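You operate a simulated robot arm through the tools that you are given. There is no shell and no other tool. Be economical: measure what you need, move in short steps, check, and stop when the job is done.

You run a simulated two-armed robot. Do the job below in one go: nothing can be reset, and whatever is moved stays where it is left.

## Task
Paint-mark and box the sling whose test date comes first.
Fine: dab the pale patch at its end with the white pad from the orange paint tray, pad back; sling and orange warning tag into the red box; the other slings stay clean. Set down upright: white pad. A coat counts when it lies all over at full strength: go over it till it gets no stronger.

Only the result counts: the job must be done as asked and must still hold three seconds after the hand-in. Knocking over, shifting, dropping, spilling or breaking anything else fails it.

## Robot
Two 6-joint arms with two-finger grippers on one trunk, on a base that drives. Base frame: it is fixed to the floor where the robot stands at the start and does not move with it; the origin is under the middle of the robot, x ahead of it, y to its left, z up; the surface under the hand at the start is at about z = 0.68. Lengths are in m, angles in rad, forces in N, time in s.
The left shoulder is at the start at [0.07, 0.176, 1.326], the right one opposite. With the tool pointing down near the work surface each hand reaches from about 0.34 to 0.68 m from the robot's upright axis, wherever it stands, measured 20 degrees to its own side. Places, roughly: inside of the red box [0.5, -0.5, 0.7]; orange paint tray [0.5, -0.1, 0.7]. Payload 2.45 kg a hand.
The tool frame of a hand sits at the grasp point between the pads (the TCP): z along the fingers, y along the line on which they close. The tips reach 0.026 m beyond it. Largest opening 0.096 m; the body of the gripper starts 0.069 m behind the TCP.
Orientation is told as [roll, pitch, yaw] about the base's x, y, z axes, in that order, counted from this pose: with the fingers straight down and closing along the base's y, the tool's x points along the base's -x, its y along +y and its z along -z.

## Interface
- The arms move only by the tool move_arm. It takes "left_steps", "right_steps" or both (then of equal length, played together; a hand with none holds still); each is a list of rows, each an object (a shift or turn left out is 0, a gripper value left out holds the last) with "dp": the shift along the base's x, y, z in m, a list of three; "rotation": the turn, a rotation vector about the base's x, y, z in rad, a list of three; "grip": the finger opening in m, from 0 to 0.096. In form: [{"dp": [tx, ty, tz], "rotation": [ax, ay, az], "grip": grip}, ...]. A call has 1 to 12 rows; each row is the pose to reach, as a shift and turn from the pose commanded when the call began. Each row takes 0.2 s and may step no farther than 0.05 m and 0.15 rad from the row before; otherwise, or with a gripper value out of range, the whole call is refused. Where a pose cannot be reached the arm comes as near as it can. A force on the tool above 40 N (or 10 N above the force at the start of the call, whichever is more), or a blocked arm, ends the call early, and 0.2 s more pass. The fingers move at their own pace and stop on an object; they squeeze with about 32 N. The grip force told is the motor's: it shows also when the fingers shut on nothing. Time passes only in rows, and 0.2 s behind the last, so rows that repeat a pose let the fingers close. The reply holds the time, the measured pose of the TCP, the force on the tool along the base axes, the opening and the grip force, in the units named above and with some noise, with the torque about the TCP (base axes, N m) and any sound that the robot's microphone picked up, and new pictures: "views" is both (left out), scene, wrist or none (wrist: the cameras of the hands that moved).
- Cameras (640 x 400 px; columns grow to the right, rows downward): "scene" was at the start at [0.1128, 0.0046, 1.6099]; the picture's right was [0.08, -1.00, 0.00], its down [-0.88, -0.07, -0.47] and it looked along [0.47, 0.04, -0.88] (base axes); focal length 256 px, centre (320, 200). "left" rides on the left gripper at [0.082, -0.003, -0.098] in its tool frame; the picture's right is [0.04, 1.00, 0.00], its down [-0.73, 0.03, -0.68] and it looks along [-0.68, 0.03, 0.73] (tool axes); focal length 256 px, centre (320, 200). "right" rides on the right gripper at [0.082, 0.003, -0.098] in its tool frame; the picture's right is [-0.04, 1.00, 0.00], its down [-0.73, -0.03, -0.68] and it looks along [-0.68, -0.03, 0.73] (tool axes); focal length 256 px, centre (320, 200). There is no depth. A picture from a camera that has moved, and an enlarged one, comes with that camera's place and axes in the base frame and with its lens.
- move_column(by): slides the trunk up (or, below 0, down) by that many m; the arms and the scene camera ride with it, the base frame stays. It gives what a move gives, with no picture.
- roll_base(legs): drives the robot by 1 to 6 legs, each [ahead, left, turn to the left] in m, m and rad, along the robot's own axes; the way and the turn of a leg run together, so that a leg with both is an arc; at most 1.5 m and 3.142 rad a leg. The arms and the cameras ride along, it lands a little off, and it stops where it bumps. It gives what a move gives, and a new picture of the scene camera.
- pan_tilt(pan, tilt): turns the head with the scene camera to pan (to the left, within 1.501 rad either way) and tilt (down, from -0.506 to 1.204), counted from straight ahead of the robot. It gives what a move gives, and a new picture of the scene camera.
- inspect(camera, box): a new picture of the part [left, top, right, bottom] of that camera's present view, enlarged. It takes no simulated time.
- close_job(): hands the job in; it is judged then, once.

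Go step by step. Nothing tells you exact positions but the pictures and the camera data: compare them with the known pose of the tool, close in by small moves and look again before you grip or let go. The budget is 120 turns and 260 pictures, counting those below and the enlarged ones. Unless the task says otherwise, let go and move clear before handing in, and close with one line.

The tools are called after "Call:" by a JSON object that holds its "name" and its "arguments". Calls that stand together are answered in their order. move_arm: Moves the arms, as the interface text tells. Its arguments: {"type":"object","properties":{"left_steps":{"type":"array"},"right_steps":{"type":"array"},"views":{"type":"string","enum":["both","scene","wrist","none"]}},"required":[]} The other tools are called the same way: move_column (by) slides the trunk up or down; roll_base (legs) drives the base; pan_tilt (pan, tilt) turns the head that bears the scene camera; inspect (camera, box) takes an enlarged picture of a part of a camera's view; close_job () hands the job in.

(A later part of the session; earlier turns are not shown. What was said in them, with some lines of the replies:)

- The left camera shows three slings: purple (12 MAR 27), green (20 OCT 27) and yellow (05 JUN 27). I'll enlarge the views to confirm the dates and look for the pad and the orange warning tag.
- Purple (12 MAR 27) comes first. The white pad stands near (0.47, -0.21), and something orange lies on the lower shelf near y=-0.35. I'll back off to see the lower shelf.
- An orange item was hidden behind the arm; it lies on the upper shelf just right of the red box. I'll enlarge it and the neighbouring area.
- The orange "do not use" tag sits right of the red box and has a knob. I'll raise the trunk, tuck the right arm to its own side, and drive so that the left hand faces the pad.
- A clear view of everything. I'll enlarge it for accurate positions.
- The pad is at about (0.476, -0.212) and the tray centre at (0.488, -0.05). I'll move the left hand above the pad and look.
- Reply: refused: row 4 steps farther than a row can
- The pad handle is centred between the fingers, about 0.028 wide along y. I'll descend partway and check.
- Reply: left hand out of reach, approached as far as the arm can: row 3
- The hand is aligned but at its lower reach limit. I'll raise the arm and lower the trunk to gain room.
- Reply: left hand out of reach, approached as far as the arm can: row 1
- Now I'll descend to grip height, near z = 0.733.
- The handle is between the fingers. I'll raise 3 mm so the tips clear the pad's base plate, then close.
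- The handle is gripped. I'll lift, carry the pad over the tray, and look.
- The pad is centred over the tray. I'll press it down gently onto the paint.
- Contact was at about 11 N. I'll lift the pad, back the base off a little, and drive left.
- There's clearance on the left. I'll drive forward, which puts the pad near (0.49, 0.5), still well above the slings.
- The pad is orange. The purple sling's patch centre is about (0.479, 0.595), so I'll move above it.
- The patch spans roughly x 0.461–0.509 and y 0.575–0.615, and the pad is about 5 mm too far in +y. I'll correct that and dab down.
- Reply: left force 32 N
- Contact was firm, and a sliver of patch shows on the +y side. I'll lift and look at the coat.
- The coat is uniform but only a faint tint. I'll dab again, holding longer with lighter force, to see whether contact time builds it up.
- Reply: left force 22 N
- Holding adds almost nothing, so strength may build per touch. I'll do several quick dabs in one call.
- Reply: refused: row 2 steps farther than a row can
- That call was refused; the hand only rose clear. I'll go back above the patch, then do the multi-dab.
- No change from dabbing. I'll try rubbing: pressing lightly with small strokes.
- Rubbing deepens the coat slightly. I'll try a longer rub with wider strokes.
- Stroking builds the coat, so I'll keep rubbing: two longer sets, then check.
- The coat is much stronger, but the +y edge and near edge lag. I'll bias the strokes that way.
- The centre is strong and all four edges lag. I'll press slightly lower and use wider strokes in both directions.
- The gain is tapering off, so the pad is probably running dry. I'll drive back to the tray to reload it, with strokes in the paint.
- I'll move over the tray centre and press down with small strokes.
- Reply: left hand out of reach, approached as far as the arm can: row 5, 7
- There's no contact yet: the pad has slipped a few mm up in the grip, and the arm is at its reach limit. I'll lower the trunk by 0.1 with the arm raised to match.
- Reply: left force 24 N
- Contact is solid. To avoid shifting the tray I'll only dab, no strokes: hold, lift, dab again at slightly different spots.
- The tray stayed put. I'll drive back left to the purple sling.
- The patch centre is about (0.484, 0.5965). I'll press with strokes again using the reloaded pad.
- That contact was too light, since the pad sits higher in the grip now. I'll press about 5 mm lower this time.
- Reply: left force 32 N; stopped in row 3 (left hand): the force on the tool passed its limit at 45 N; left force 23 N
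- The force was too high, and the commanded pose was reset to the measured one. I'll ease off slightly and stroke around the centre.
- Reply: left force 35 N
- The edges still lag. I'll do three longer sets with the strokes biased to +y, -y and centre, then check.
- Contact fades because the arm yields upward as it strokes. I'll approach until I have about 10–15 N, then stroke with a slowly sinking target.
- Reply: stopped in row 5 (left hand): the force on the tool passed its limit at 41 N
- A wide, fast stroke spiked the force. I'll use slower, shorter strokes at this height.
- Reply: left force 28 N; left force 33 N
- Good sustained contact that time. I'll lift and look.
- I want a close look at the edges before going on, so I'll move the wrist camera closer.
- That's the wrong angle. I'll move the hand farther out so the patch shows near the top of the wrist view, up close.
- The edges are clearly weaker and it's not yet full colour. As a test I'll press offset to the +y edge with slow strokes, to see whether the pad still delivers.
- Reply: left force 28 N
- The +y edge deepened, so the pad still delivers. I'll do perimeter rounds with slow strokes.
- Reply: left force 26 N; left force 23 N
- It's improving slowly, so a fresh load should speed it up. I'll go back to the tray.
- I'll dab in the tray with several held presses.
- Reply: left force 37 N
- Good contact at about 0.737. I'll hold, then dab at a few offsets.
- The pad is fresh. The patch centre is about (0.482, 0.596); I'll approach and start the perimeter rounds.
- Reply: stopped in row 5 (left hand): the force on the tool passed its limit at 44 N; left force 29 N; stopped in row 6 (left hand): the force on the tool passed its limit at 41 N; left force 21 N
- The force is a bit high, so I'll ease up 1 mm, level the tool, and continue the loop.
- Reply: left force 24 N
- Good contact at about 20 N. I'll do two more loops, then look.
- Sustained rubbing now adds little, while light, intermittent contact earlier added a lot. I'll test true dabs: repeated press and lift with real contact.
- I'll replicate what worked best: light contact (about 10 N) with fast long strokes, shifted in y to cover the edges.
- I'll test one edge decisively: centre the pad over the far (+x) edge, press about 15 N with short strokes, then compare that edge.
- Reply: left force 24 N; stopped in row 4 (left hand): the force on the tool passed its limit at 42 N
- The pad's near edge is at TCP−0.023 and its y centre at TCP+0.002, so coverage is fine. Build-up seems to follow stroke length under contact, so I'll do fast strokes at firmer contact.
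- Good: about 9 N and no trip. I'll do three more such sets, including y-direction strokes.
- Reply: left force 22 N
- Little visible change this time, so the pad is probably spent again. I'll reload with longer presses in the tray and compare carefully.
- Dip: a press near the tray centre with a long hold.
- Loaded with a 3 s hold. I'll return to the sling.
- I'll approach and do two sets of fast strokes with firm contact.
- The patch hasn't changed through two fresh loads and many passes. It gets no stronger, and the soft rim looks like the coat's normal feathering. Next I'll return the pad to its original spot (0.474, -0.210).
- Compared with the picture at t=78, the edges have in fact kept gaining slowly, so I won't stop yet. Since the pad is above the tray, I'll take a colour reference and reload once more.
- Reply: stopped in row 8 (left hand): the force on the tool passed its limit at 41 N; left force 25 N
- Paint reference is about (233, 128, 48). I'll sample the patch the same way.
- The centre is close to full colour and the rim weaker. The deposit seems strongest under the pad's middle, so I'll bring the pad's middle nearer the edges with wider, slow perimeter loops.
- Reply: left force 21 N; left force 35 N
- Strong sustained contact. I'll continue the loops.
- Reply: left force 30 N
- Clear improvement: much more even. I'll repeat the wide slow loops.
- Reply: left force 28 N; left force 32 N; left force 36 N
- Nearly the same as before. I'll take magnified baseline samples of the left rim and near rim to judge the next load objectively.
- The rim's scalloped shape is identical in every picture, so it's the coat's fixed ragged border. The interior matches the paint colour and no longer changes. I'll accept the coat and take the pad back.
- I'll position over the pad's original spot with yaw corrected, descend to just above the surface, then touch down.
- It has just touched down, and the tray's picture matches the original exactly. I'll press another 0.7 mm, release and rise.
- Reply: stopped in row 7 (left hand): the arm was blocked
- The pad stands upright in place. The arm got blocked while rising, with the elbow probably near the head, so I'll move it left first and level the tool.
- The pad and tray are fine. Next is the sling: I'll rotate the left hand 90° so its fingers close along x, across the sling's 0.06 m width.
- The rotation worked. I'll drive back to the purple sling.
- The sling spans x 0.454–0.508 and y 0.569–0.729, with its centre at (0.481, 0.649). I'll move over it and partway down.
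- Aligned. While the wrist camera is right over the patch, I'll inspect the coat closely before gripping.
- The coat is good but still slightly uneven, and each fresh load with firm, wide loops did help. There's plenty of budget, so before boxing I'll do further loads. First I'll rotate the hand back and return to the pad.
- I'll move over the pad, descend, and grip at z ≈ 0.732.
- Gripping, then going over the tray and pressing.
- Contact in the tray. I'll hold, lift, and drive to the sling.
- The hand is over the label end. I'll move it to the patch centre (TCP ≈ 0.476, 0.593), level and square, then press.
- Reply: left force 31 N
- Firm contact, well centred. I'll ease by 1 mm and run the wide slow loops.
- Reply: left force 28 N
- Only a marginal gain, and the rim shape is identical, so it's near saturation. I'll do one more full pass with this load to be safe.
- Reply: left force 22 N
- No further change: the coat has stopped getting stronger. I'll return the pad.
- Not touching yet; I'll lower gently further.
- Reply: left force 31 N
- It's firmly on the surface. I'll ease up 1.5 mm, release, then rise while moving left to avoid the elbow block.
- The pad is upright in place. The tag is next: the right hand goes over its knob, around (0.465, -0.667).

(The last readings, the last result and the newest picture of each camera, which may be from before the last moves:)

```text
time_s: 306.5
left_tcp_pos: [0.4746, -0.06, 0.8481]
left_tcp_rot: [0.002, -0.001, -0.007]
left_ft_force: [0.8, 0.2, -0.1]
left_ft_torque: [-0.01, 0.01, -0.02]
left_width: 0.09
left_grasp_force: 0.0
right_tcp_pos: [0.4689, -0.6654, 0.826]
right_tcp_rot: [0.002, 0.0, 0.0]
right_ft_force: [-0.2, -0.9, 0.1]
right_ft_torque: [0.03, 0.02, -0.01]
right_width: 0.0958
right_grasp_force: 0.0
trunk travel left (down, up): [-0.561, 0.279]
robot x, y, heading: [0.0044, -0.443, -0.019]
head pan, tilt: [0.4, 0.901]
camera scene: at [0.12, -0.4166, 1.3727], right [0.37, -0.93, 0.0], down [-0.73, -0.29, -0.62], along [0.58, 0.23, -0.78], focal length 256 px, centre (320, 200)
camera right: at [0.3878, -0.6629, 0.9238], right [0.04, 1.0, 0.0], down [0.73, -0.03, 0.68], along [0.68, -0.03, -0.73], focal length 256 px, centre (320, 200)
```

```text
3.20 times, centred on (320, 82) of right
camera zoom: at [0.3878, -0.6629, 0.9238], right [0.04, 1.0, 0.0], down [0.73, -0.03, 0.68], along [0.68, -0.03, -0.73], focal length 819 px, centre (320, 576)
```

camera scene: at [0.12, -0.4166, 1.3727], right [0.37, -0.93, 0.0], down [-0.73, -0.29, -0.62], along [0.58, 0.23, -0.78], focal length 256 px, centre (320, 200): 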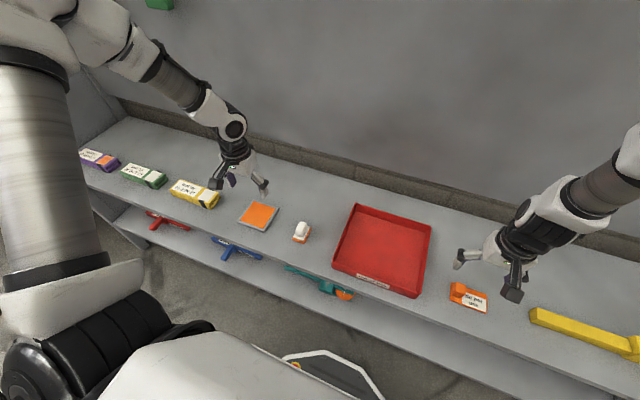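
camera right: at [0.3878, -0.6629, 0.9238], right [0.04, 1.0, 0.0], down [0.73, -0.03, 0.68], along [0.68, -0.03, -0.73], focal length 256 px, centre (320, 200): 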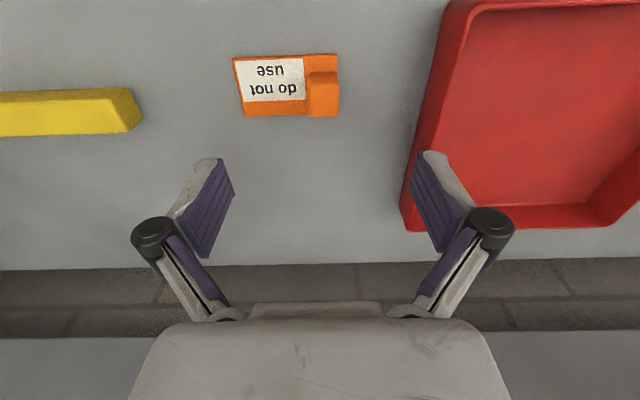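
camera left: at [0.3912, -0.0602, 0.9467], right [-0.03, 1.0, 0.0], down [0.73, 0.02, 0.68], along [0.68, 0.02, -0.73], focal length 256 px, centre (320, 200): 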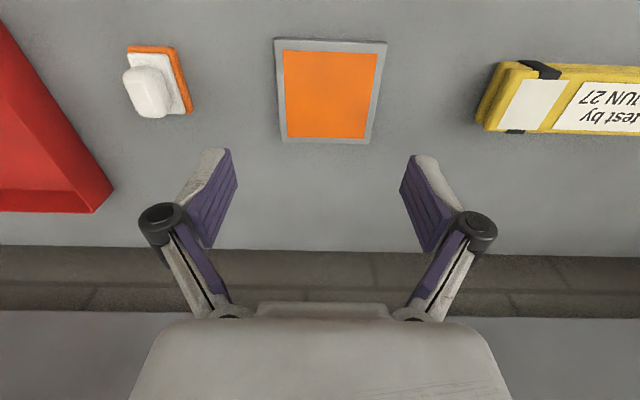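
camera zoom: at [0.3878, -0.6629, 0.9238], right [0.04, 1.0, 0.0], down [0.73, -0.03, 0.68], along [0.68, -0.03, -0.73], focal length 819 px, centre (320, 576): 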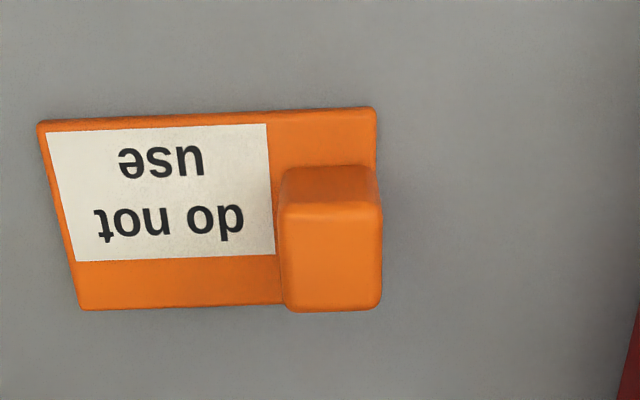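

The knob is about 0.025 wide, centred at (0.471, -0.663), with its top at z ≈ 0.716. I'll narrow the opening to 0.06 and descend.

Call:
{"name": "move_arm", "arguments": {"right_steps": [{"dp": [0.002, 0.002, -0.03], "grip": 0.06}, {"dp": [0.002, 0.002, -0.065], "grip": 0.06}, {"dp": [0.002, 0.002, -0.095], "grip": 0.06}, {"dp": [0.002, 0.002, -0.107], "grip": 0.06}], "views": "wrist"}}

```text
time_s: 307.5
left_tcp_pos: [0.4751, -0.0605, 0.8475]
left_tcp_rot: [0.003, -0.002, -0.009]
left_ft_force: [0.6, 0.7, -0.7]
left_ft_torque: [-0.03, 0.01, -0.01]
left_width: 0.09
left_grasp_force: 0.1
right_tcp_pos: [0.4691, -0.6624, 0.7179]
right_tcp_rot: [0.001, -0.002, 0.0]
right_ft_force: [0.2, 0.0, -0.3]
right_ft_torque: [0.03, -0.01, -0.05]
right_width: 0.06
right_grasp_force: 0.0
trunk travel left (down, up): [-0.561, 0.279]
robot x, y, heading: [-0.0005, -0.4459, -0.015]
head pan, tilt: [0.4, 0.901]
camera right: at [0.3887, -0.6606, 0.8174], right [0.04, 1.0, 0.0], down [0.73, -0.03, 0.68], along [0.68, -0.03, -0.73], focal length 256 px, centre (320, 200)
```

right: 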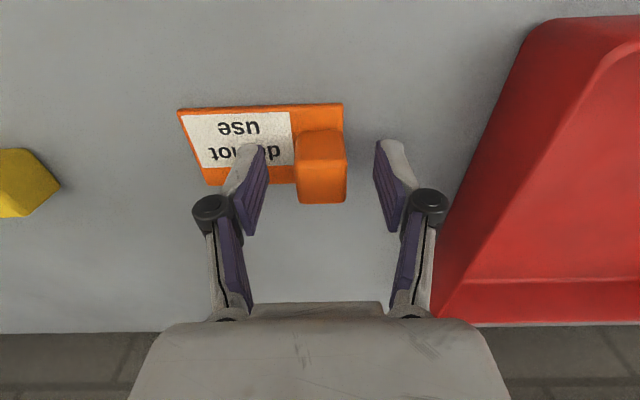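

The knob is centred between the fingers. Closing and lifting.

Call:
{"name": "move_arm", "arguments": {"right_steps": [{"dp": [0, 0, 0], "grip": 0.03}, {"dp": [0, 0, 0], "grip": 0.01}, {"dp": [0, 0, 0], "grip": 0.01}, {"dp": [0, 0, 0], "grip": 0.01}, {"dp": [0, 0, 0.03], "grip": 0.01}, {"dp": [0, 0, 0.07], "grip": 0.01}, {"dp": [0, 0, 0.11], "grip": 0.01}], "views": "both"}}

```text
time_s: 309.1
left_tcp_pos: [0.4731, -0.0598, 0.847]
left_tcp_rot: [0.004, -0.002, -0.008]
left_ft_force: [-0.9, 0.3, 0.5]
left_ft_torque: [-0.03, -0.02, -0.01]
left_width: 0.09
left_grasp_force: 0.1
right_tcp_pos: [0.4678, -0.6637, 0.8284]
right_tcp_rot: [-0.001, 0.0, 0.0]
right_ft_force: [0.6, -0.3, -0.6]
right_ft_torque: [0.03, -0.02, -0.04]
right_width: 0.0249
right_grasp_force: 31.8
trunk travel left (down, up): [-0.561, 0.279]
robot x, y, heading: [-0.0007, -0.4412, -0.015]
head pan, tilt: [0.4, 0.901]
camera scene: at [0.1168, -0.4149, 1.3728], right [0.37, -0.93, 0.0], down [-0.73, -0.29, -0.62], along [0.58, 0.23, -0.78], focal length 256 px, centre (320, 200)
camera right: at [0.3876, -0.6611, 0.9277], right [0.04, 1.0, 0.0], down [0.73, -0.03, 0.68], along [0.68, -0.03, -0.73], focal length 256 px, centre (320, 200)
```

scene: 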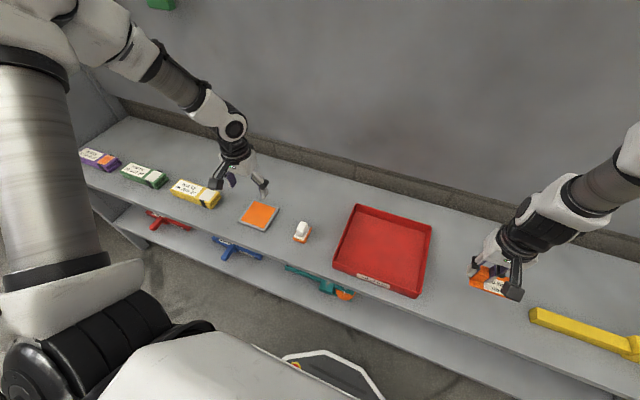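
right: 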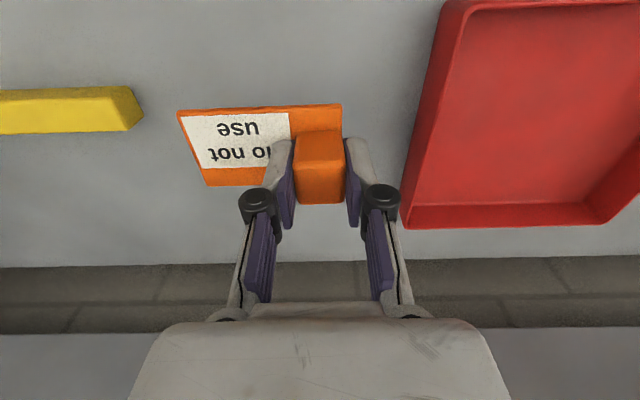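

The tag is held. I'll drive left so the right hand is over the box, then look.

Call:
{"name": "roll_base", "arguments": {"legs": [[0, 0.2, 0.015]]}}

Call:
{"name": "move_arm", "arguments": {"right_steps": [{"dp": [-0.005, 0.02, 0]}, {"dp": [-0.01, 0.04, 0]}], "views": "both"}}

```text
time_s: 310.7
left_tcp_pos: [0.4708, 0.1457, 0.848]
left_tcp_rot: [0.001, -0.001, 0.004]
left_ft_force: [0.1, -0.1, -0.2]
left_ft_torque: [-0.02, 0.0, -0.02]
left_width: 0.0901
left_grasp_force: 0.0
right_tcp_pos: [0.4742, -0.4585, 0.8274]
right_tcp_rot: [-0.001, -0.001, 0.012]
right_ft_force: [-0.3, -0.7, 0.0]
right_ft_torque: [0.01, 0.0, 0.0]
right_width: 0.0248
right_grasp_force: 32.9
trunk travel left (down, up): [-0.561, 0.279]
robot x, y, heading: [-0.0006, -0.2425, -0.005]
head pan, tilt: [0.4, 0.901]
camera scene: at [0.12, -0.2131, 1.3728], right [0.39, -0.92, 0.0], down [-0.72, -0.3, -0.62], along [0.57, 0.24, -0.78], focal length 256 px, centre (320, 200)
```

scene: 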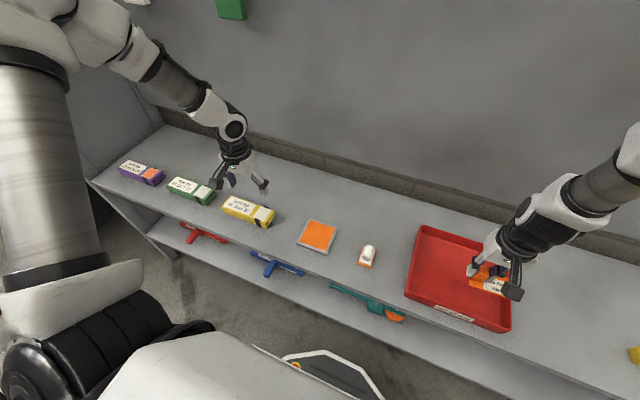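

```text
time_s: 311.3
left_tcp_pos: [0.4718, 0.1464, 0.8468]
left_tcp_rot: [0.003, -0.002, 0.002]
left_ft_force: [-0.2, -0.1, -0.5]
left_ft_torque: [-0.02, -0.03, 0.03]
left_width: 0.0899
left_grasp_force: 0.1
right_tcp_pos: [0.4651, -0.4167, 0.827]
right_tcp_rot: [-0.002, 0.001, 0.013]
right_ft_force: [-0.6, 0.5, -0.8]
right_ft_torque: [0.0, 0.03, 0.03]
right_width: 0.0249
right_grasp_force: 31.8
trunk travel left (down, up): [-0.561, 0.279]
robot x, y, heading: [-0.0027, -0.242, -0.007]
head pan, tilt: [0.4, 0.901]
camera scene: at [0.1198, -0.2123, 1.3727], right [0.39, -0.92, 0.0], down [-0.72, -0.3, -0.62], along [0.57, 0.24, -0.78], focal length 256 px, centre (320, 200)
camera right: at [0.3837, -0.414, 0.9258], right [0.03, 1.0, 0.0], down [0.73, -0.02, 0.68], along [0.68, -0.02, -0.73], focal length 256 px, centre (320, 200)
```

scene: 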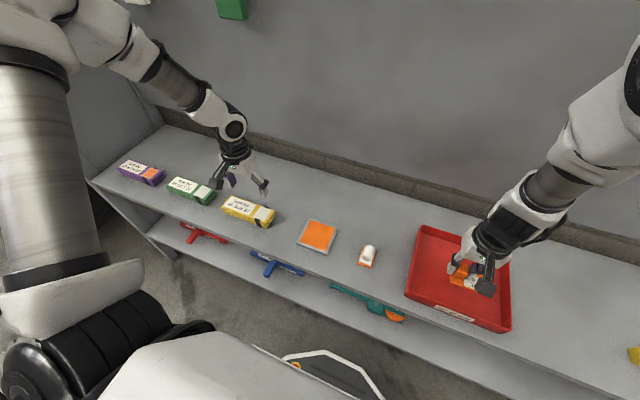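
right: 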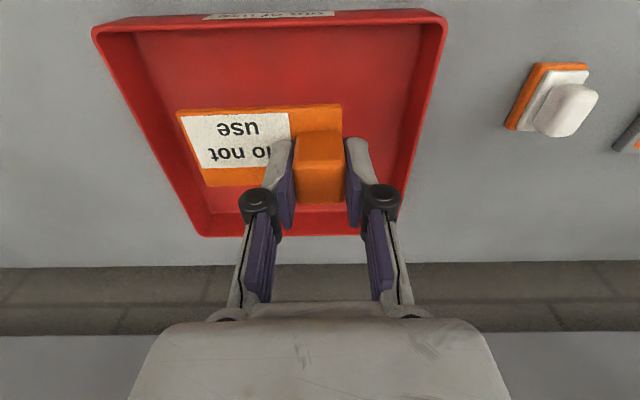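

The box interior spans x ≈ 0.42–0.63 and y ≈ -0.56 to -0.335. I'll lower the tag into the front part at x ≈ 0.455.

Call:
{"name": "move_arm", "arguments": {"right_steps": [{"dp": [-0.008, -0.002, -0.03]}, {"dp": [-0.008, -0.002, -0.07]}, {"dp": [-0.008, -0.002, -0.095]}, {"dp": [-0.008, -0.002, -0.101]}, {"dp": [-0.008, -0.002, -0.104]}], "views": "wrist"}}

```text
time_s: 312.5
left_tcp_pos: [0.472, 0.1463, 0.8483]
left_tcp_rot: [0.001, -0.001, 0.004]
left_ft_force: [0.3, -0.7, 0.9]
left_ft_torque: [-0.02, 0.01, -0.01]
left_width: 0.0899
left_grasp_force: 0.1
right_tcp_pos: [0.457, -0.4212, 0.7241]
right_tcp_rot: [0.001, -0.003, 0.012]
right_ft_force: [-0.7, -0.3, -0.2]
right_ft_torque: [0.03, -0.03, 0.0]
right_width: 0.0249
right_grasp_force: 32.2
trunk travel left (down, up): [-0.561, 0.279]
robot x, y, heading: [0.0004, -0.2431, -0.002]
head pan, tilt: [0.4, 0.901]
camera right: at [0.375, -0.4183, 0.8229], right [0.03, 1.0, 0.0], down [0.73, -0.02, 0.68], along [0.68, -0.02, -0.73], focal length 256 px, centre (320, 200)
```

right: 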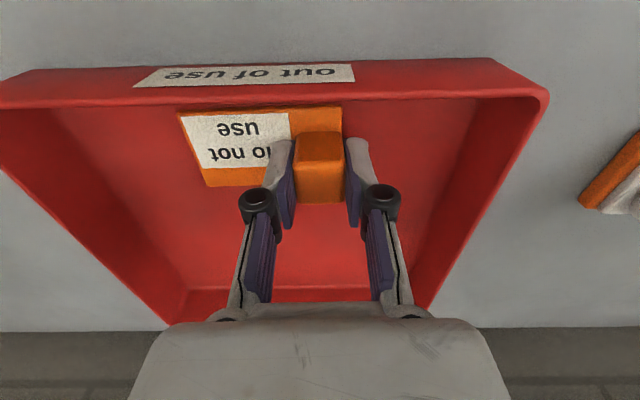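

Call:
{"name": "move_arm", "arguments": {"right_steps": [{"dp": [0, 0, -0.0015]}, {"dp": [0, 0, -0.003]}], "views": "none"}}

```text
time_s: 313.1
left_tcp_pos: [0.4691, 0.147, 0.8485]
left_tcp_rot: [0.002, -0.003, 0.003]
left_ft_force: [-0.4, -0.7, -0.2]
left_ft_torque: [-0.01, 0.01, 0.0]
left_width: 0.0901
left_grasp_force: 0.1
right_tcp_pos: [0.4555, -0.4202, 0.7234]
right_tcp_rot: [0.001, -0.006, 0.013]
right_ft_force: [-0.2, -3.6, 25.7]
right_ft_torque: [-0.2, 0.36, 0.02]
right_width: 0.0253
right_grasp_force: 32.0
trunk travel left (down, up): [-0.561, 0.279]
robot x, y, heading: [-0.0006, -0.2383, -0.005]
head pan, tilt: [0.4, 0.901]
```

The tag is on the floor of the box. I'll ease off, release and rise.

Call:
{"name": "move_arm", "arguments": {"right_steps": [{"dp": [0, 0, 0.002]}, {"dp": [0, 0, 0.002], "grip": 0.04}, {"dp": [0, 0, 0.002], "grip": 0.055}, {"dp": [0, 0, 0.03], "grip": 0.055}, {"dp": [0, 0, 0.07], "grip": 0.055}, {"dp": [0, -0.02, 0.11], "grip": 0.055}, {"dp": [0, -0.06, 0.14], "grip": 0.055}, {"dp": [0, -0.1, 0.17], "grip": 0.055}, {"dp": [0, -0.14, 0.19], "grip": 0.055}], "views": "both"}}

```text
time_s: 315.1
left_tcp_pos: [0.4705, 0.1443, 0.8484]
left_tcp_rot: [0.005, -0.003, 0.004]
left_ft_force: [-0.4, -0.6, 0.8]
left_ft_torque: [0.03, -0.01, 0.01]
left_width: 0.0899
left_grasp_force: 0.2
right_tcp_pos: [0.4574, -0.5598, 0.9097]
right_tcp_rot: [0.003, -0.002, 0.011]
right_ft_force: [-0.5, -0.8, -1.3]
right_ft_torque: [0.02, 0.01, 0.01]
right_width: 0.0552
right_grasp_force: 0.1
trunk travel left (down, up): [-0.561, 0.279]
robot x, y, heading: [-0.0003, -0.2419, -0.005]
head pan, tilt: [0.4, 0.901]
camera scene: at [0.1191, -0.2165, 1.3729], right [0.39, -0.92, 0.0], down [-0.72, -0.3, -0.62], along [0.57, 0.24, -0.78], focal length 256 px, centre (320, 200)
camera right: at [0.3765, -0.5589, 1.0097], right [0.03, 1.0, 0.0], down [0.73, -0.02, 0.68], along [0.68, -0.02, -0.73], focal length 256 px, centre (320, 200)
```

scene: 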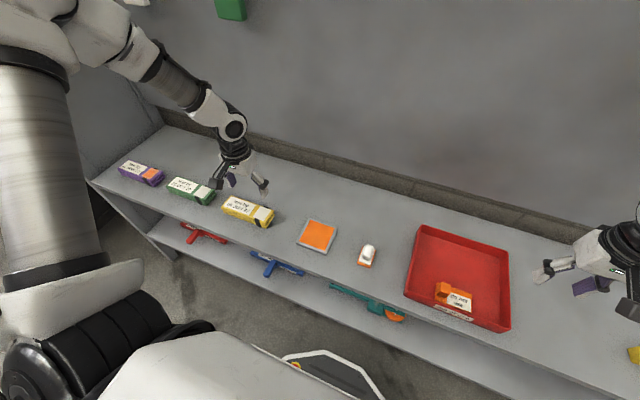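
right: 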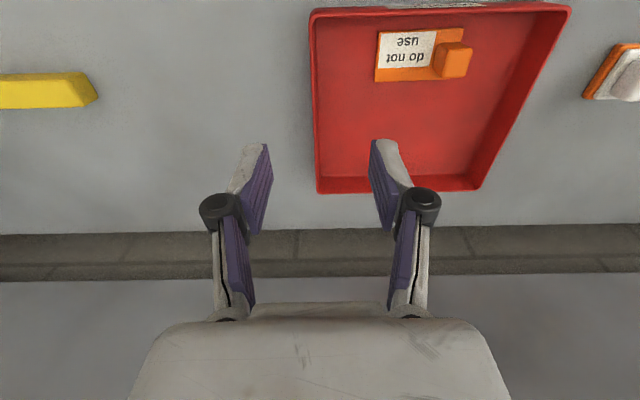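

The tag lies in the box. Now the sling: rotate the left hand again and drive to it.

Call:
{"name": "move_arm", "arguments": {"left_steps": [{"dp": [0, 0.01, 0.01], "rotation": [0, 0, 0.145]}, {"dp": [0, 0.02, 0.02], "rotation": [0, 0, 0.29]}, {"dp": [0, 0.03, 0.03], "rotation": [0, 0, 0.435]}, {"dp": [0, 0.03, 0.03], "rotation": [0, 0, 0.58]}, {"dp": [0, 0.03, 0.03], "rotation": [0, 0, 0.725]}, {"dp": [0, 0.03, 0.03], "rotation": [0, 0, 0.87]}, {"dp": [0, 0.03, 0.03], "rotation": [0, 0, 1.015]}, {"dp": [0, 0.03, 0.03], "rotation": [0, 0, 1.16]}, {"dp": [0, 0.03, 0.03], "rotation": [0, 0, 1.305]}, {"dp": [0, 0.03, 0.03], "rotation": [0, 0, 1.45]}, {"dp": [0, 0.03, 0.03], "rotation": [0, 0, 1.571]}], "views": "none"}}

Call:
{"name": "roll_base", "arguments": {"legs": [[0, 0.45, 0.005]]}}

Call:
{"name": "inspect", "arguments": {"camera": "left", "box": [0, 0, 640, 400]}}

```text
time_s: 317.5
left_tcp_pos: [0.4719, 0.1755, 0.8775]
left_tcp_rot: [0.003, -0.001, 1.577]
left_ft_force: [0.7, -0.4, 0.7]
left_ft_torque: [0.0, -0.02, 0.02]
left_width: 0.0901
left_grasp_force: 0.1
right_tcp_pos: [0.4592, -0.5588, 0.9107]
right_tcp_rot: [0.001, 0.001, 0.012]
right_ft_force: [0.8, -0.1, -0.1]
right_ft_torque: [-0.01, 0.03, -0.02]
right_width: 0.0548
right_grasp_force: 0.1
trunk travel left (down, up): [-0.561, 0.279]
robot x, y, heading: [0.0047, -0.2436, -0.004]
head pan, tilt: [0.4, 0.901]
```

```text
time_s: 320.2
left_tcp_pos: [0.4763, 0.6302, 0.8789]
left_tcp_rot: [0.004, 0.0, 1.568]
left_ft_force: [-0.2, -0.2, 0.1]
left_ft_torque: [-0.04, 0.01, 0.01]
left_width: 0.0901
left_grasp_force: 0.1
right_tcp_pos: [0.4597, -0.1041, 0.9113]
right_tcp_rot: [-0.001, 0.0, 0.008]
right_ft_force: [0.1, 0.1, 0.0]
right_ft_torque: [-0.03, 0.01, -0.01]
right_width: 0.0551
right_grasp_force: 0.1
trunk travel left (down, up): [-0.561, 0.279]
robot x, y, heading: [0.0054, 0.2149, -0.005]
head pan, tilt: [0.4, 0.901]
camera scene: at [0.123, 0.2422, 1.3728], right [0.38, -0.92, 0.0], down [-0.72, -0.3, -0.62], along [0.57, 0.24, -0.78], focal length 256 px, centre (320, 200)
```

scene: 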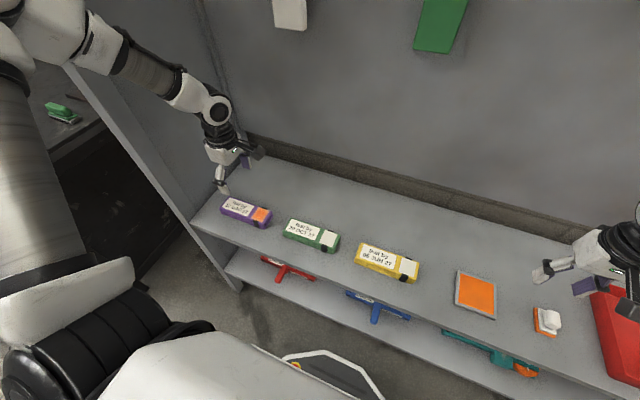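

```text
1.00 times, centred on (320, 200) of left (not enlarged: the box is as wide or as high as the picture)
camera zoom: at [0.4798, 0.5492, 0.9764], right [-1.0, -0.04, 0.0], down [-0.03, 0.73, 0.68], along [-0.03, 0.68, -0.73], focal length 256 px, centre (320, 200)
```

zoom: 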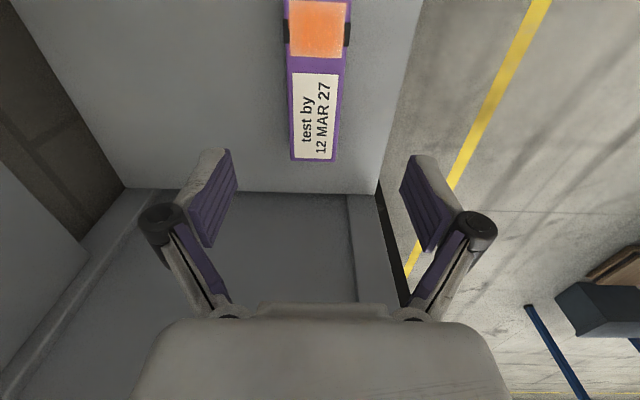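

The sling's centre is still (0.480, 0.648). I'll descend around it to z ≈ 0.711.

Call:
{"name": "move_arm", "arguments": {"left_steps": [{"dp": [0.004, 0.018, -0.03]}, {"dp": [0.004, 0.018, -0.075]}, {"dp": [0.004, 0.018, -0.115]}, {"dp": [0.004, 0.018, -0.145]}, {"dp": [0.004, 0.018, -0.16]}, {"dp": [0.004, 0.018, -0.167]}], "views": "wrist"}}

Call:
{"name": "inspect", "arguments": {"camera": "scene", "box": [190, 170, 310, 250]}}

```text
time_s: 321.6
left_tcp_pos: [0.4811, 0.6472, 0.711]
left_tcp_rot: [0.004, -0.003, 1.569]
left_ft_force: [-1.1, 0.2, -1.0]
left_ft_torque: [-0.01, 0.01, 0.0]
left_width: 0.09
left_grasp_force: 0.2
right_tcp_pos: [0.4594, -0.1043, 0.9112]
right_tcp_rot: [0.0, -0.001, 0.007]
right_ft_force: [-0.6, 0.1, 0.1]
right_ft_torque: [0.02, -0.01, -0.02]
right_width: 0.0548
right_grasp_force: 0.1
trunk travel left (down, up): [-0.561, 0.279]
robot x, y, heading: [0.0046, 0.2152, -0.012]
head pan, tilt: [0.4, 0.901]
camera left: at [0.4851, 0.5669, 0.8094], right [-1.0, -0.04, 0.0], down [-0.03, 0.73, 0.68], along [-0.03, 0.68, -0.73], focal length 256 px, centre (320, 200)
```

left: 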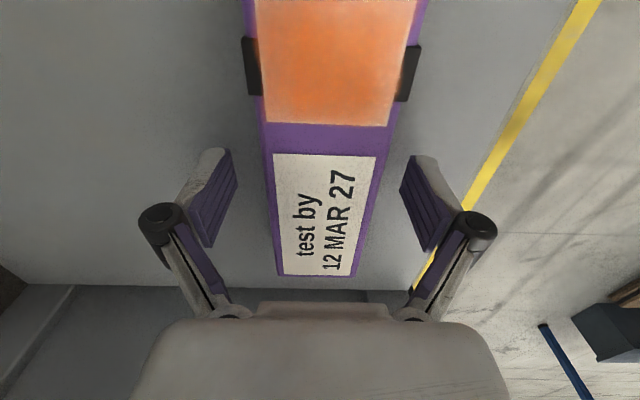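

```text
5.00 times, centred on (250, 210) of scene
camera zoom: at [0.1232, 0.2421, 1.3728], right [0.38, -0.92, 0.0], down [-0.72, -0.3, -0.62], along [0.57, 0.24, -0.78], focal length 1282 px, centre (670, 150)
```

zoom: 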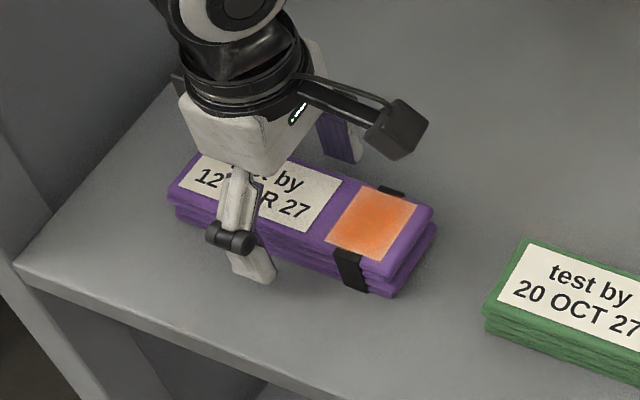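

The fingers straddle the sling cleanly. I'll close and lift.

Call:
{"name": "move_arm", "arguments": {"left_steps": [{"dp": [0, 0, 0], "grip": 0.06}, {"dp": [0, 0, 0], "grip": 0.035}, {"dp": [0, 0, 0], "grip": 0.035}, {"dp": [0, 0, 0], "grip": 0.035}, {"dp": [0, 0, 0.03], "grip": 0.035}, {"dp": [0, 0, 0.07], "grip": 0.035}, {"dp": [0, 0, 0.11], "grip": 0.035}, {"dp": [0, -0.02, 0.14], "grip": 0.035}], "views": "both"}}

```text
time_s: 323.4
left_tcp_pos: [0.4785, 0.6271, 0.8533]
left_tcp_rot: [0.004, -0.002, 1.57]
left_ft_force: [-0.4, -0.1, -2.2]
left_ft_torque: [0.06, -0.04, 0.01]
left_width: 0.0554
left_grasp_force: 32.4
right_tcp_pos: [0.4585, -0.1063, 0.9097]
right_tcp_rot: [0.002, -0.001, 0.006]
right_ft_force: [0.7, -0.1, -0.7]
right_ft_torque: [0.02, -0.01, 0.01]
right_width: 0.0552
right_grasp_force: 0.0
trunk travel left (down, up): [-0.561, 0.279]
robot x, y, heading: [0.0014, 0.2164, -0.008]
head pan, tilt: [0.4, 0.901]
camera scene: at [0.1226, 0.24, 1.3728], right [0.38, -0.92, 0.0], down [-0.72, -0.3, -0.62], along [0.57, 0.24, -0.78], focal length 256 px, centre (320, 200)
camera left: at [0.4829, 0.5456, 0.9522], right [-1.0, -0.04, 0.0], down [-0.03, 0.73, 0.68], along [-0.03, 0.68, -0.73], focal length 256 px, centre (320, 200)
```

scene: 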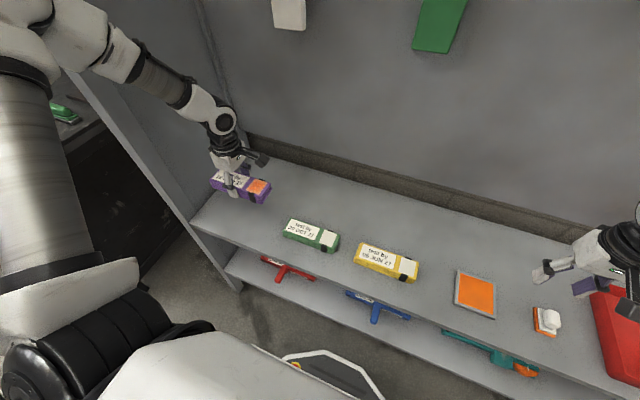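
left: 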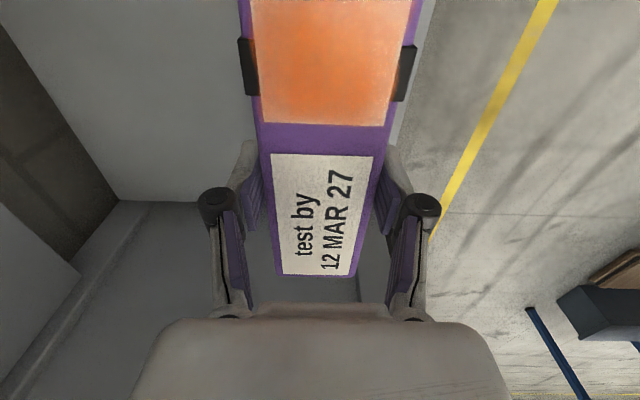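

The sling is held level. I'll carry it high toward the box.

Call:
{"name": "roll_base", "arguments": {"legs": [[0, -0.85, 0.005]]}}

Call:
{"name": "move_arm", "arguments": {"left_steps": [{"dp": [0.02, -0.04, 0]}, {"dp": [0.04, -0.08, 0]}, {"dp": [0.06, -0.12, 0]}, {"dp": [0.07, -0.16, 0]}], "views": "both"}}

```text
time_s: 327.9
left_tcp_pos: [0.4726, -0.2074, 0.8519]
left_tcp_rot: [0.003, -0.002, 1.575]
left_ft_force: [0.2, 0.2, -3.0]
left_ft_torque: [0.0, 0.01, 0.01]
left_width: 0.0558
left_grasp_force: 31.8
right_tcp_pos: [0.4561, -0.9401, 0.9106]
right_tcp_rot: [0.001, 0.0, 0.012]
right_ft_force: [0.3, 0.6, 0.2]
right_ft_torque: [-0.03, -0.01, 0.02]
right_width: 0.0549
right_grasp_force: 0.0
trunk travel left (down, up): [-0.561, 0.279]
robot x, y, heading: [-0.0007, -0.6214, -0.006]
head pan, tilt: [0.4, 0.901]
camera scene: at [0.1173, -0.5944, 1.3727], right [0.38, -0.92, 0.0], down [-0.72, -0.3, -0.62], along [0.57, 0.24, -0.78], focal length 256 px, centre (320, 200)
```

scene: 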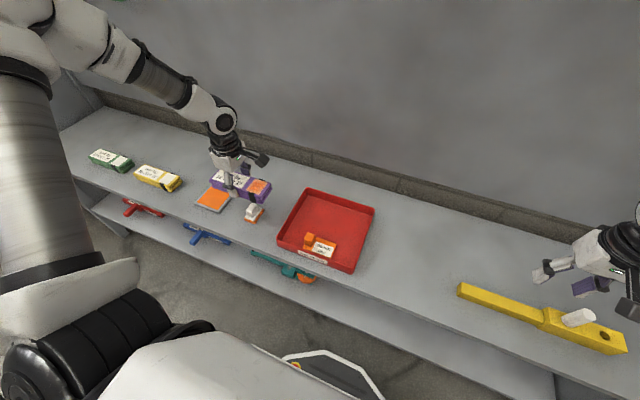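

```text
time_s: 328.9
left_tcp_pos: [0.542, -0.3698, 0.8512]
left_tcp_rot: [0.003, -0.004, 1.575]
left_ft_force: [0.6, -0.4, -2.3]
left_ft_torque: [0.06, 0.01, -0.02]
left_width: 0.0554
left_grasp_force: 32.3
right_tcp_pos: [0.4548, -0.9413, 0.9112]
right_tcp_rot: [0.004, -0.001, 0.012]
right_ft_force: [0.5, -0.9, 0.7]
right_ft_torque: [0.03, 0.04, 0.03]
right_width: 0.0548
right_grasp_force: 0.1
trunk travel left (down, up): [-0.561, 0.279]
robot x, y, heading: [-0.002, -0.624, -0.005]
head pan, tilt: [0.4, 0.901]
camera scene: at [0.1177, -0.5971, 1.3727], right [0.38, -0.92, 0.0], down [-0.72, -0.3, -0.62], along [0.57, 0.24, -0.78], focal length 256 px, centre (320, 200)
camera left: at [0.546, -0.4497, 0.9497], right [-1.0, -0.04, 0.0], down [-0.03, 0.73, 0.68], along [-0.03, 0.68, -0.73], focal length 256 px, centre (320, 200)
```

scene: 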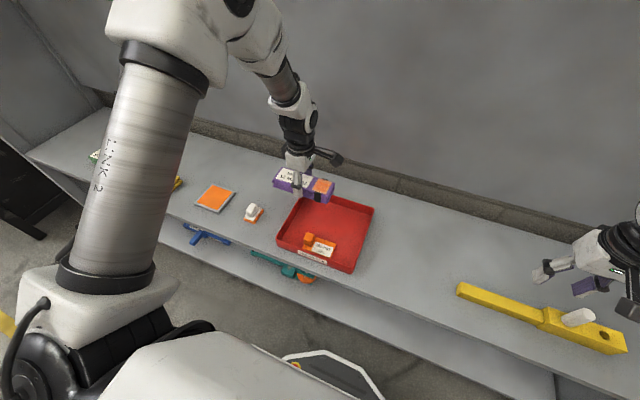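
left: 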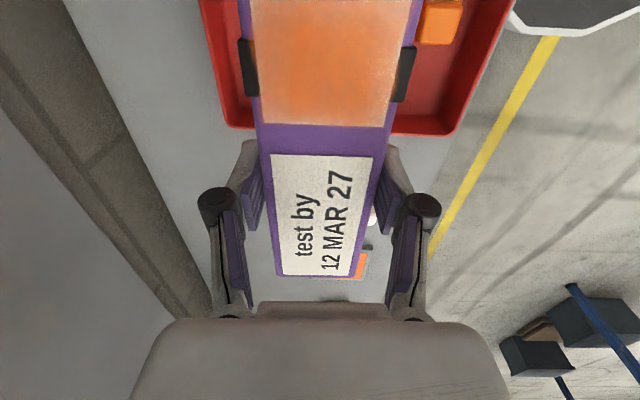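

I'll move over the target spot in the back of the box (0.557, -0.449) and look.

Call:
{"name": "move_arm", "arguments": {"left_steps": [{"dp": [0.008, -0.04, 0]}, {"dp": [0.015, -0.079, 0]}, {"dp": [0.015, -0.079, -0.03]}], "views": "both"}}

Call:
{"name": "inspect", "arguments": {"camera": "scene", "box": [250, 140, 410, 280]}}

```text
time_s: 329.7
left_tcp_pos: [0.558, -0.4444, 0.8207]
left_tcp_rot: [0.003, 0.0, 1.573]
left_ft_force: [-0.5, 1.1, -2.8]
left_ft_torque: [-0.03, 0.01, -0.02]
left_width: 0.0554
left_grasp_force: 31.8
right_tcp_pos: [0.4559, -0.9388, 0.9102]
right_tcp_rot: [-0.002, 0.0, 0.013]
right_ft_force: [0.0, 0.0, -0.2]
right_ft_torque: [-0.01, 0.05, 0.0]
right_width: 0.0551
right_grasp_force: 0.0
trunk travel left (down, up): [-0.561, 0.279]
robot x, y, heading: [-0.0013, -0.6218, -0.007]
head pan, tilt: [0.4, 0.901]
camera scene: at [0.1191, -0.5922, 1.3725], right [0.38, -0.92, 0.0], down [-0.72, -0.3, -0.62], along [0.57, 0.24, -0.79], focal length 256 px, centre (320, 200)
camera left: at [0.5622, -0.5251, 0.9204], right [-1.0, -0.04, 0.0], down [-0.03, 0.73, 0.68], along [-0.03, 0.68, -0.73], focal length 256 px, centre (320, 200)
```

scene: 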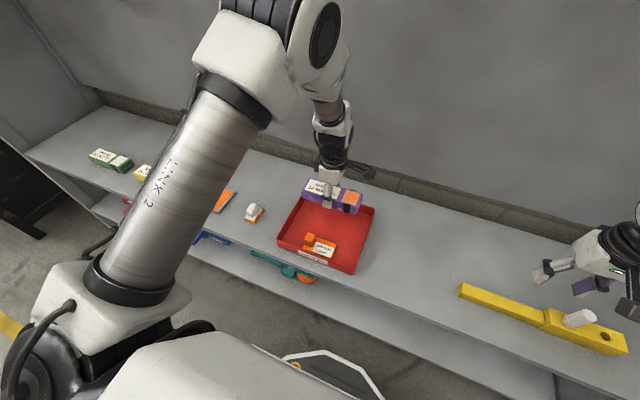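
left: 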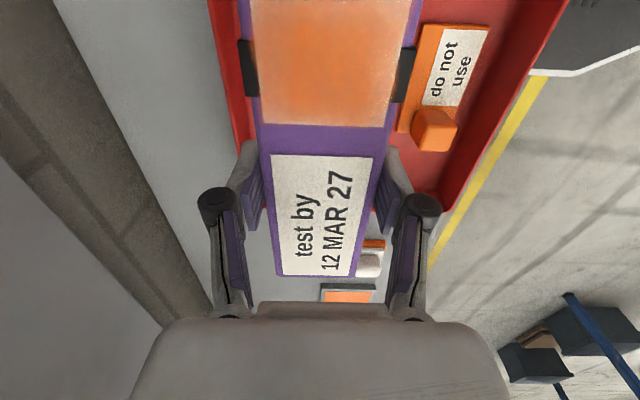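

```text
2.86 times, centred on (330, 210) of scene
camera zoom: at [0.1191, -0.5922, 1.3725], right [0.38, -0.92, 0.0], down [-0.72, -0.3, -0.62], along [0.57, 0.24, -0.79], focal length 732 px, centre (291, 171)
```

zoom: 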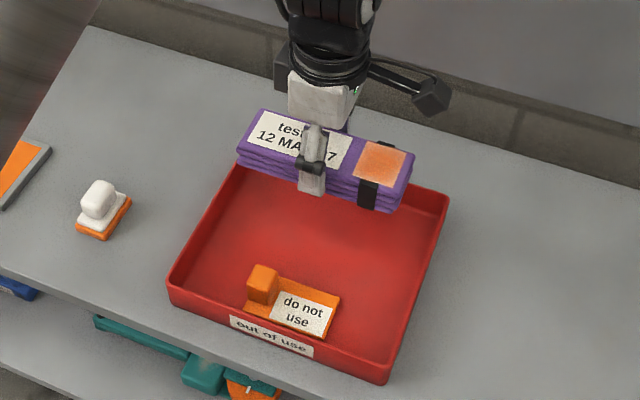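

I'll shift slightly toward the box centre and lower to just above the floor.

Call:
{"name": "move_arm", "arguments": {"left_steps": [{"dp": [-0.006, -0.004, -0.02]}, {"dp": [-0.007, -0.005, -0.055]}, {"dp": [-0.007, -0.005, -0.085]}, {"dp": [-0.007, -0.005, -0.1]}], "views": "both"}}

Call:
{"name": "move_arm", "arguments": {"left_steps": [{"dp": [0, 0, -0.002]}, {"dp": [0, 0, -0.004]}, {"dp": [0, 0, -0.0055]}], "views": "none"}}

```text
time_s: 330.7
left_tcp_pos: [0.5526, -0.4519, 0.7226]
left_tcp_rot: [0.001, -0.001, 1.574]
left_ft_force: [-0.2, 0.5, -2.4]
left_ft_torque: [0.01, -0.01, 0.02]
left_width: 0.0558
left_grasp_force: 32.0
right_tcp_pos: [0.455, -0.9398, 0.9104]
right_tcp_rot: [0.003, -0.001, 0.012]
right_ft_force: [0.2, 0.7, 0.2]
right_ft_torque: [0.0, 0.0, 0.0]
right_width: 0.0549
right_grasp_force: 0.1
trunk travel left (down, up): [-0.561, 0.279]
robot x, y, heading: [-0.0033, -0.6247, -0.003]
head pan, tilt: [0.4, 0.901]
camera scene: at [0.1179, -0.5943, 1.3727], right [0.38, -0.92, 0.0], down [-0.72, -0.3, -0.62], along [0.57, 0.24, -0.78], focal length 256 px, centre (320, 200)
camera left: at [0.5561, -0.5311, 0.821], right [-1.0, -0.04, 0.0], down [-0.03, 0.73, 0.68], along [-0.03, 0.68, -0.73], focal length 256 px, centre (320, 200)
```

scene: 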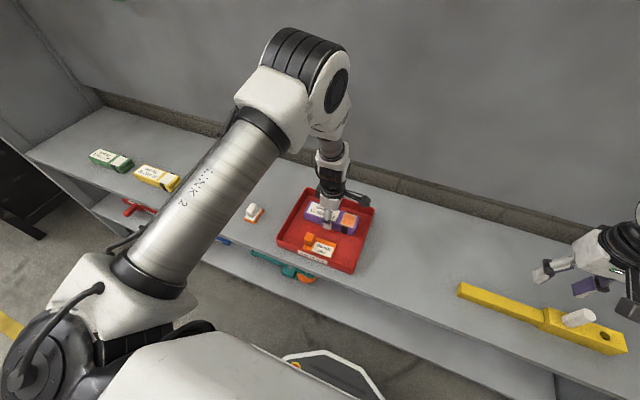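
left: 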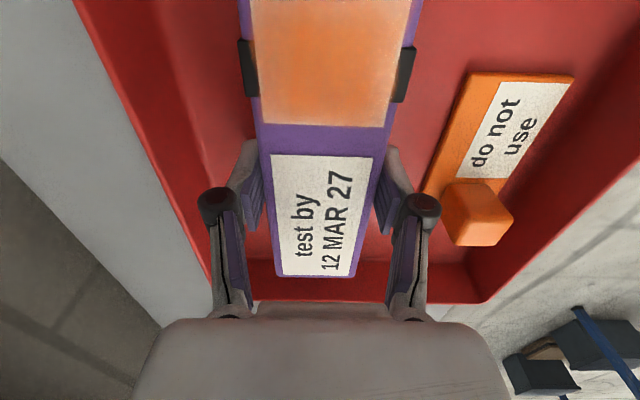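

```text
time_s: 331.5
left_tcp_pos: [0.5502, -0.452, 0.7171]
left_tcp_rot: [0.002, 0.0, 1.573]
left_ft_force: [-0.1, -0.1, -2.5]
left_ft_torque: [0.04, -0.02, -0.03]
left_width: 0.0556
left_grasp_force: 32.0
right_tcp_pos: [0.4544, -0.9409, 0.9105]
right_tcp_rot: [0.0, 0.0, 0.013]
right_ft_force: [0.3, -0.6, -0.2]
right_ft_torque: [0.01, 0.02, 0.01]
right_width: 0.0551
right_grasp_force: 0.1
trunk travel left (down, up): [-0.561, 0.279]
robot x, y, heading: [-0.003, -0.6228, -0.002]
head pan, tilt: [0.4, 0.901]
```

Call:
{"name": "move_arm", "arguments": {"left_steps": [{"dp": [0, 0, -0.001]}, {"dp": [0, 0, -0.002]}], "views": "none"}}

```text
time_s: 332.1
left_tcp_pos: [0.5508, -0.4508, 0.7163]
left_tcp_rot: [0.001, -0.003, 1.574]
left_ft_force: [-0.3, 0.2, 5.4]
left_ft_torque: [-0.11, 0.27, -0.05]
left_width: 0.0554
left_grasp_force: 32.2
right_tcp_pos: [0.4546, -0.94, 0.9114]
right_tcp_rot: [-0.001, -0.002, 0.012]
right_ft_force: [-0.7, -0.9, -0.4]
right_ft_torque: [0.02, 0.01, -0.01]
right_width: 0.0549
right_grasp_force: 0.1
trunk travel left (down, up): [-0.561, 0.279]
robot x, y, heading: [-0.0064, -0.6209, -0.004]
head pan, tilt: [0.4, 0.901]
```

Touchdown. I'll release to 0.075, rise straight, then move left and up.

Call:
{"name": "move_arm", "arguments": {"left_steps": [{"dp": [0, 0, 0], "grip": 0.065}, {"dp": [0, 0, 0], "grip": 0.075}, {"dp": [0, 0, 0.002], "grip": 0.075}, {"dp": [0, 0, 0.03], "grip": 0.075}, {"dp": [0, 0, 0.07], "grip": 0.075}, {"dp": [-0.01, 0.03, 0.09], "grip": 0.075}, {"dp": [-0.02, 0.07, 0.1], "grip": 0.075}, {"dp": [-0.03, 0.11, 0.11], "grip": 0.075}, {"dp": [-0.04, 0.15, 0.12], "grip": 0.075}, {"dp": [-0.05, 0.19, 0.13], "grip": 0.075}], "views": "both"}}

Call:
{"name": "inspect", "arguments": {"camera": "scene", "box": [250, 150, 410, 290]}}

```text
time_s: 334.3
left_tcp_pos: [0.4987, -0.2599, 0.8453]
left_tcp_rot: [0.002, 0.001, 1.575]
left_ft_force: [-0.9, 0.3, 0.5]
left_ft_torque: [0.0, 0.0, 0.03]
left_width: 0.0749
left_grasp_force: 0.0
right_tcp_pos: [0.453, -0.94, 0.9121]
right_tcp_rot: [-0.001, -0.003, 0.01]
right_ft_force: [-0.2, 0.5, 0.2]
right_ft_torque: [0.02, -0.01, -0.01]
right_width: 0.0551
right_grasp_force: 0.0
trunk travel left (down, up): [-0.561, 0.279]
robot x, y, heading: [-0.0026, -0.6276, -0.01]
head pan, tilt: [0.4, 0.901]
camera scene: at [0.1159, -0.5923, 1.3728], right [0.38, -0.92, 0.0], down [-0.72, -0.3, -0.62], along [0.57, 0.24, -0.78], focal length 256 px, centre (320, 200)
camera left: at [0.5037, -0.3392, 0.9441], right [-1.0, -0.04, 0.0], down [-0.03, 0.73, 0.68], along [-0.03, 0.68, -0.73], focal length 256 px, centre (320, 200)
```

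scene: 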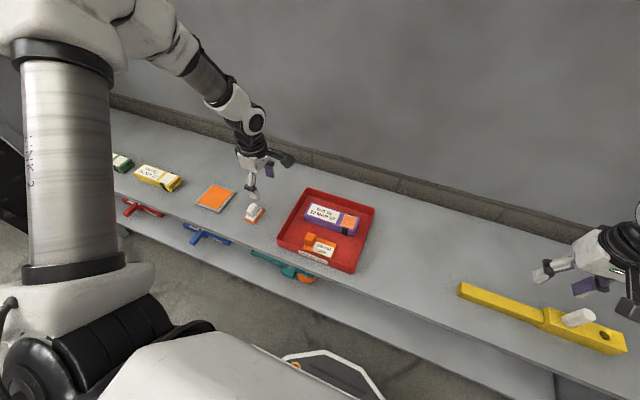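
left: 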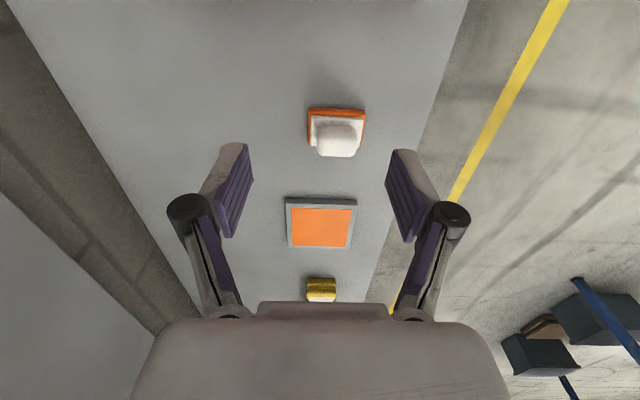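

```text
2.86 times, centred on (330, 220) of scene
camera zoom: at [0.1159, -0.5923, 1.3728], right [0.38, -0.92, 0.0], down [-0.72, -0.3, -0.62], along [0.57, 0.24, -0.78], focal length 732 px, centre (291, 143)
```

zoom: 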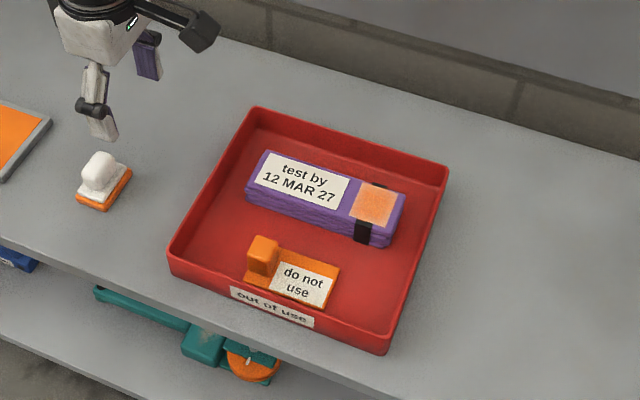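

The sling and tag are both in the red box, the pad stands upright, and the other slings are clean. Both hands are clear, so I'll hand in.

Call:
{"name": "close_job", "arguments": {}}

```text
The job is handed in.
```

I painted the patch on the purple sling (12 MAR 27, the earliest date), put the sling and the orange warning tag in the red box, and set the white pad back upright in its place. The last passes made the coat no stronger, but its rim still looks slightly paler than the middle.
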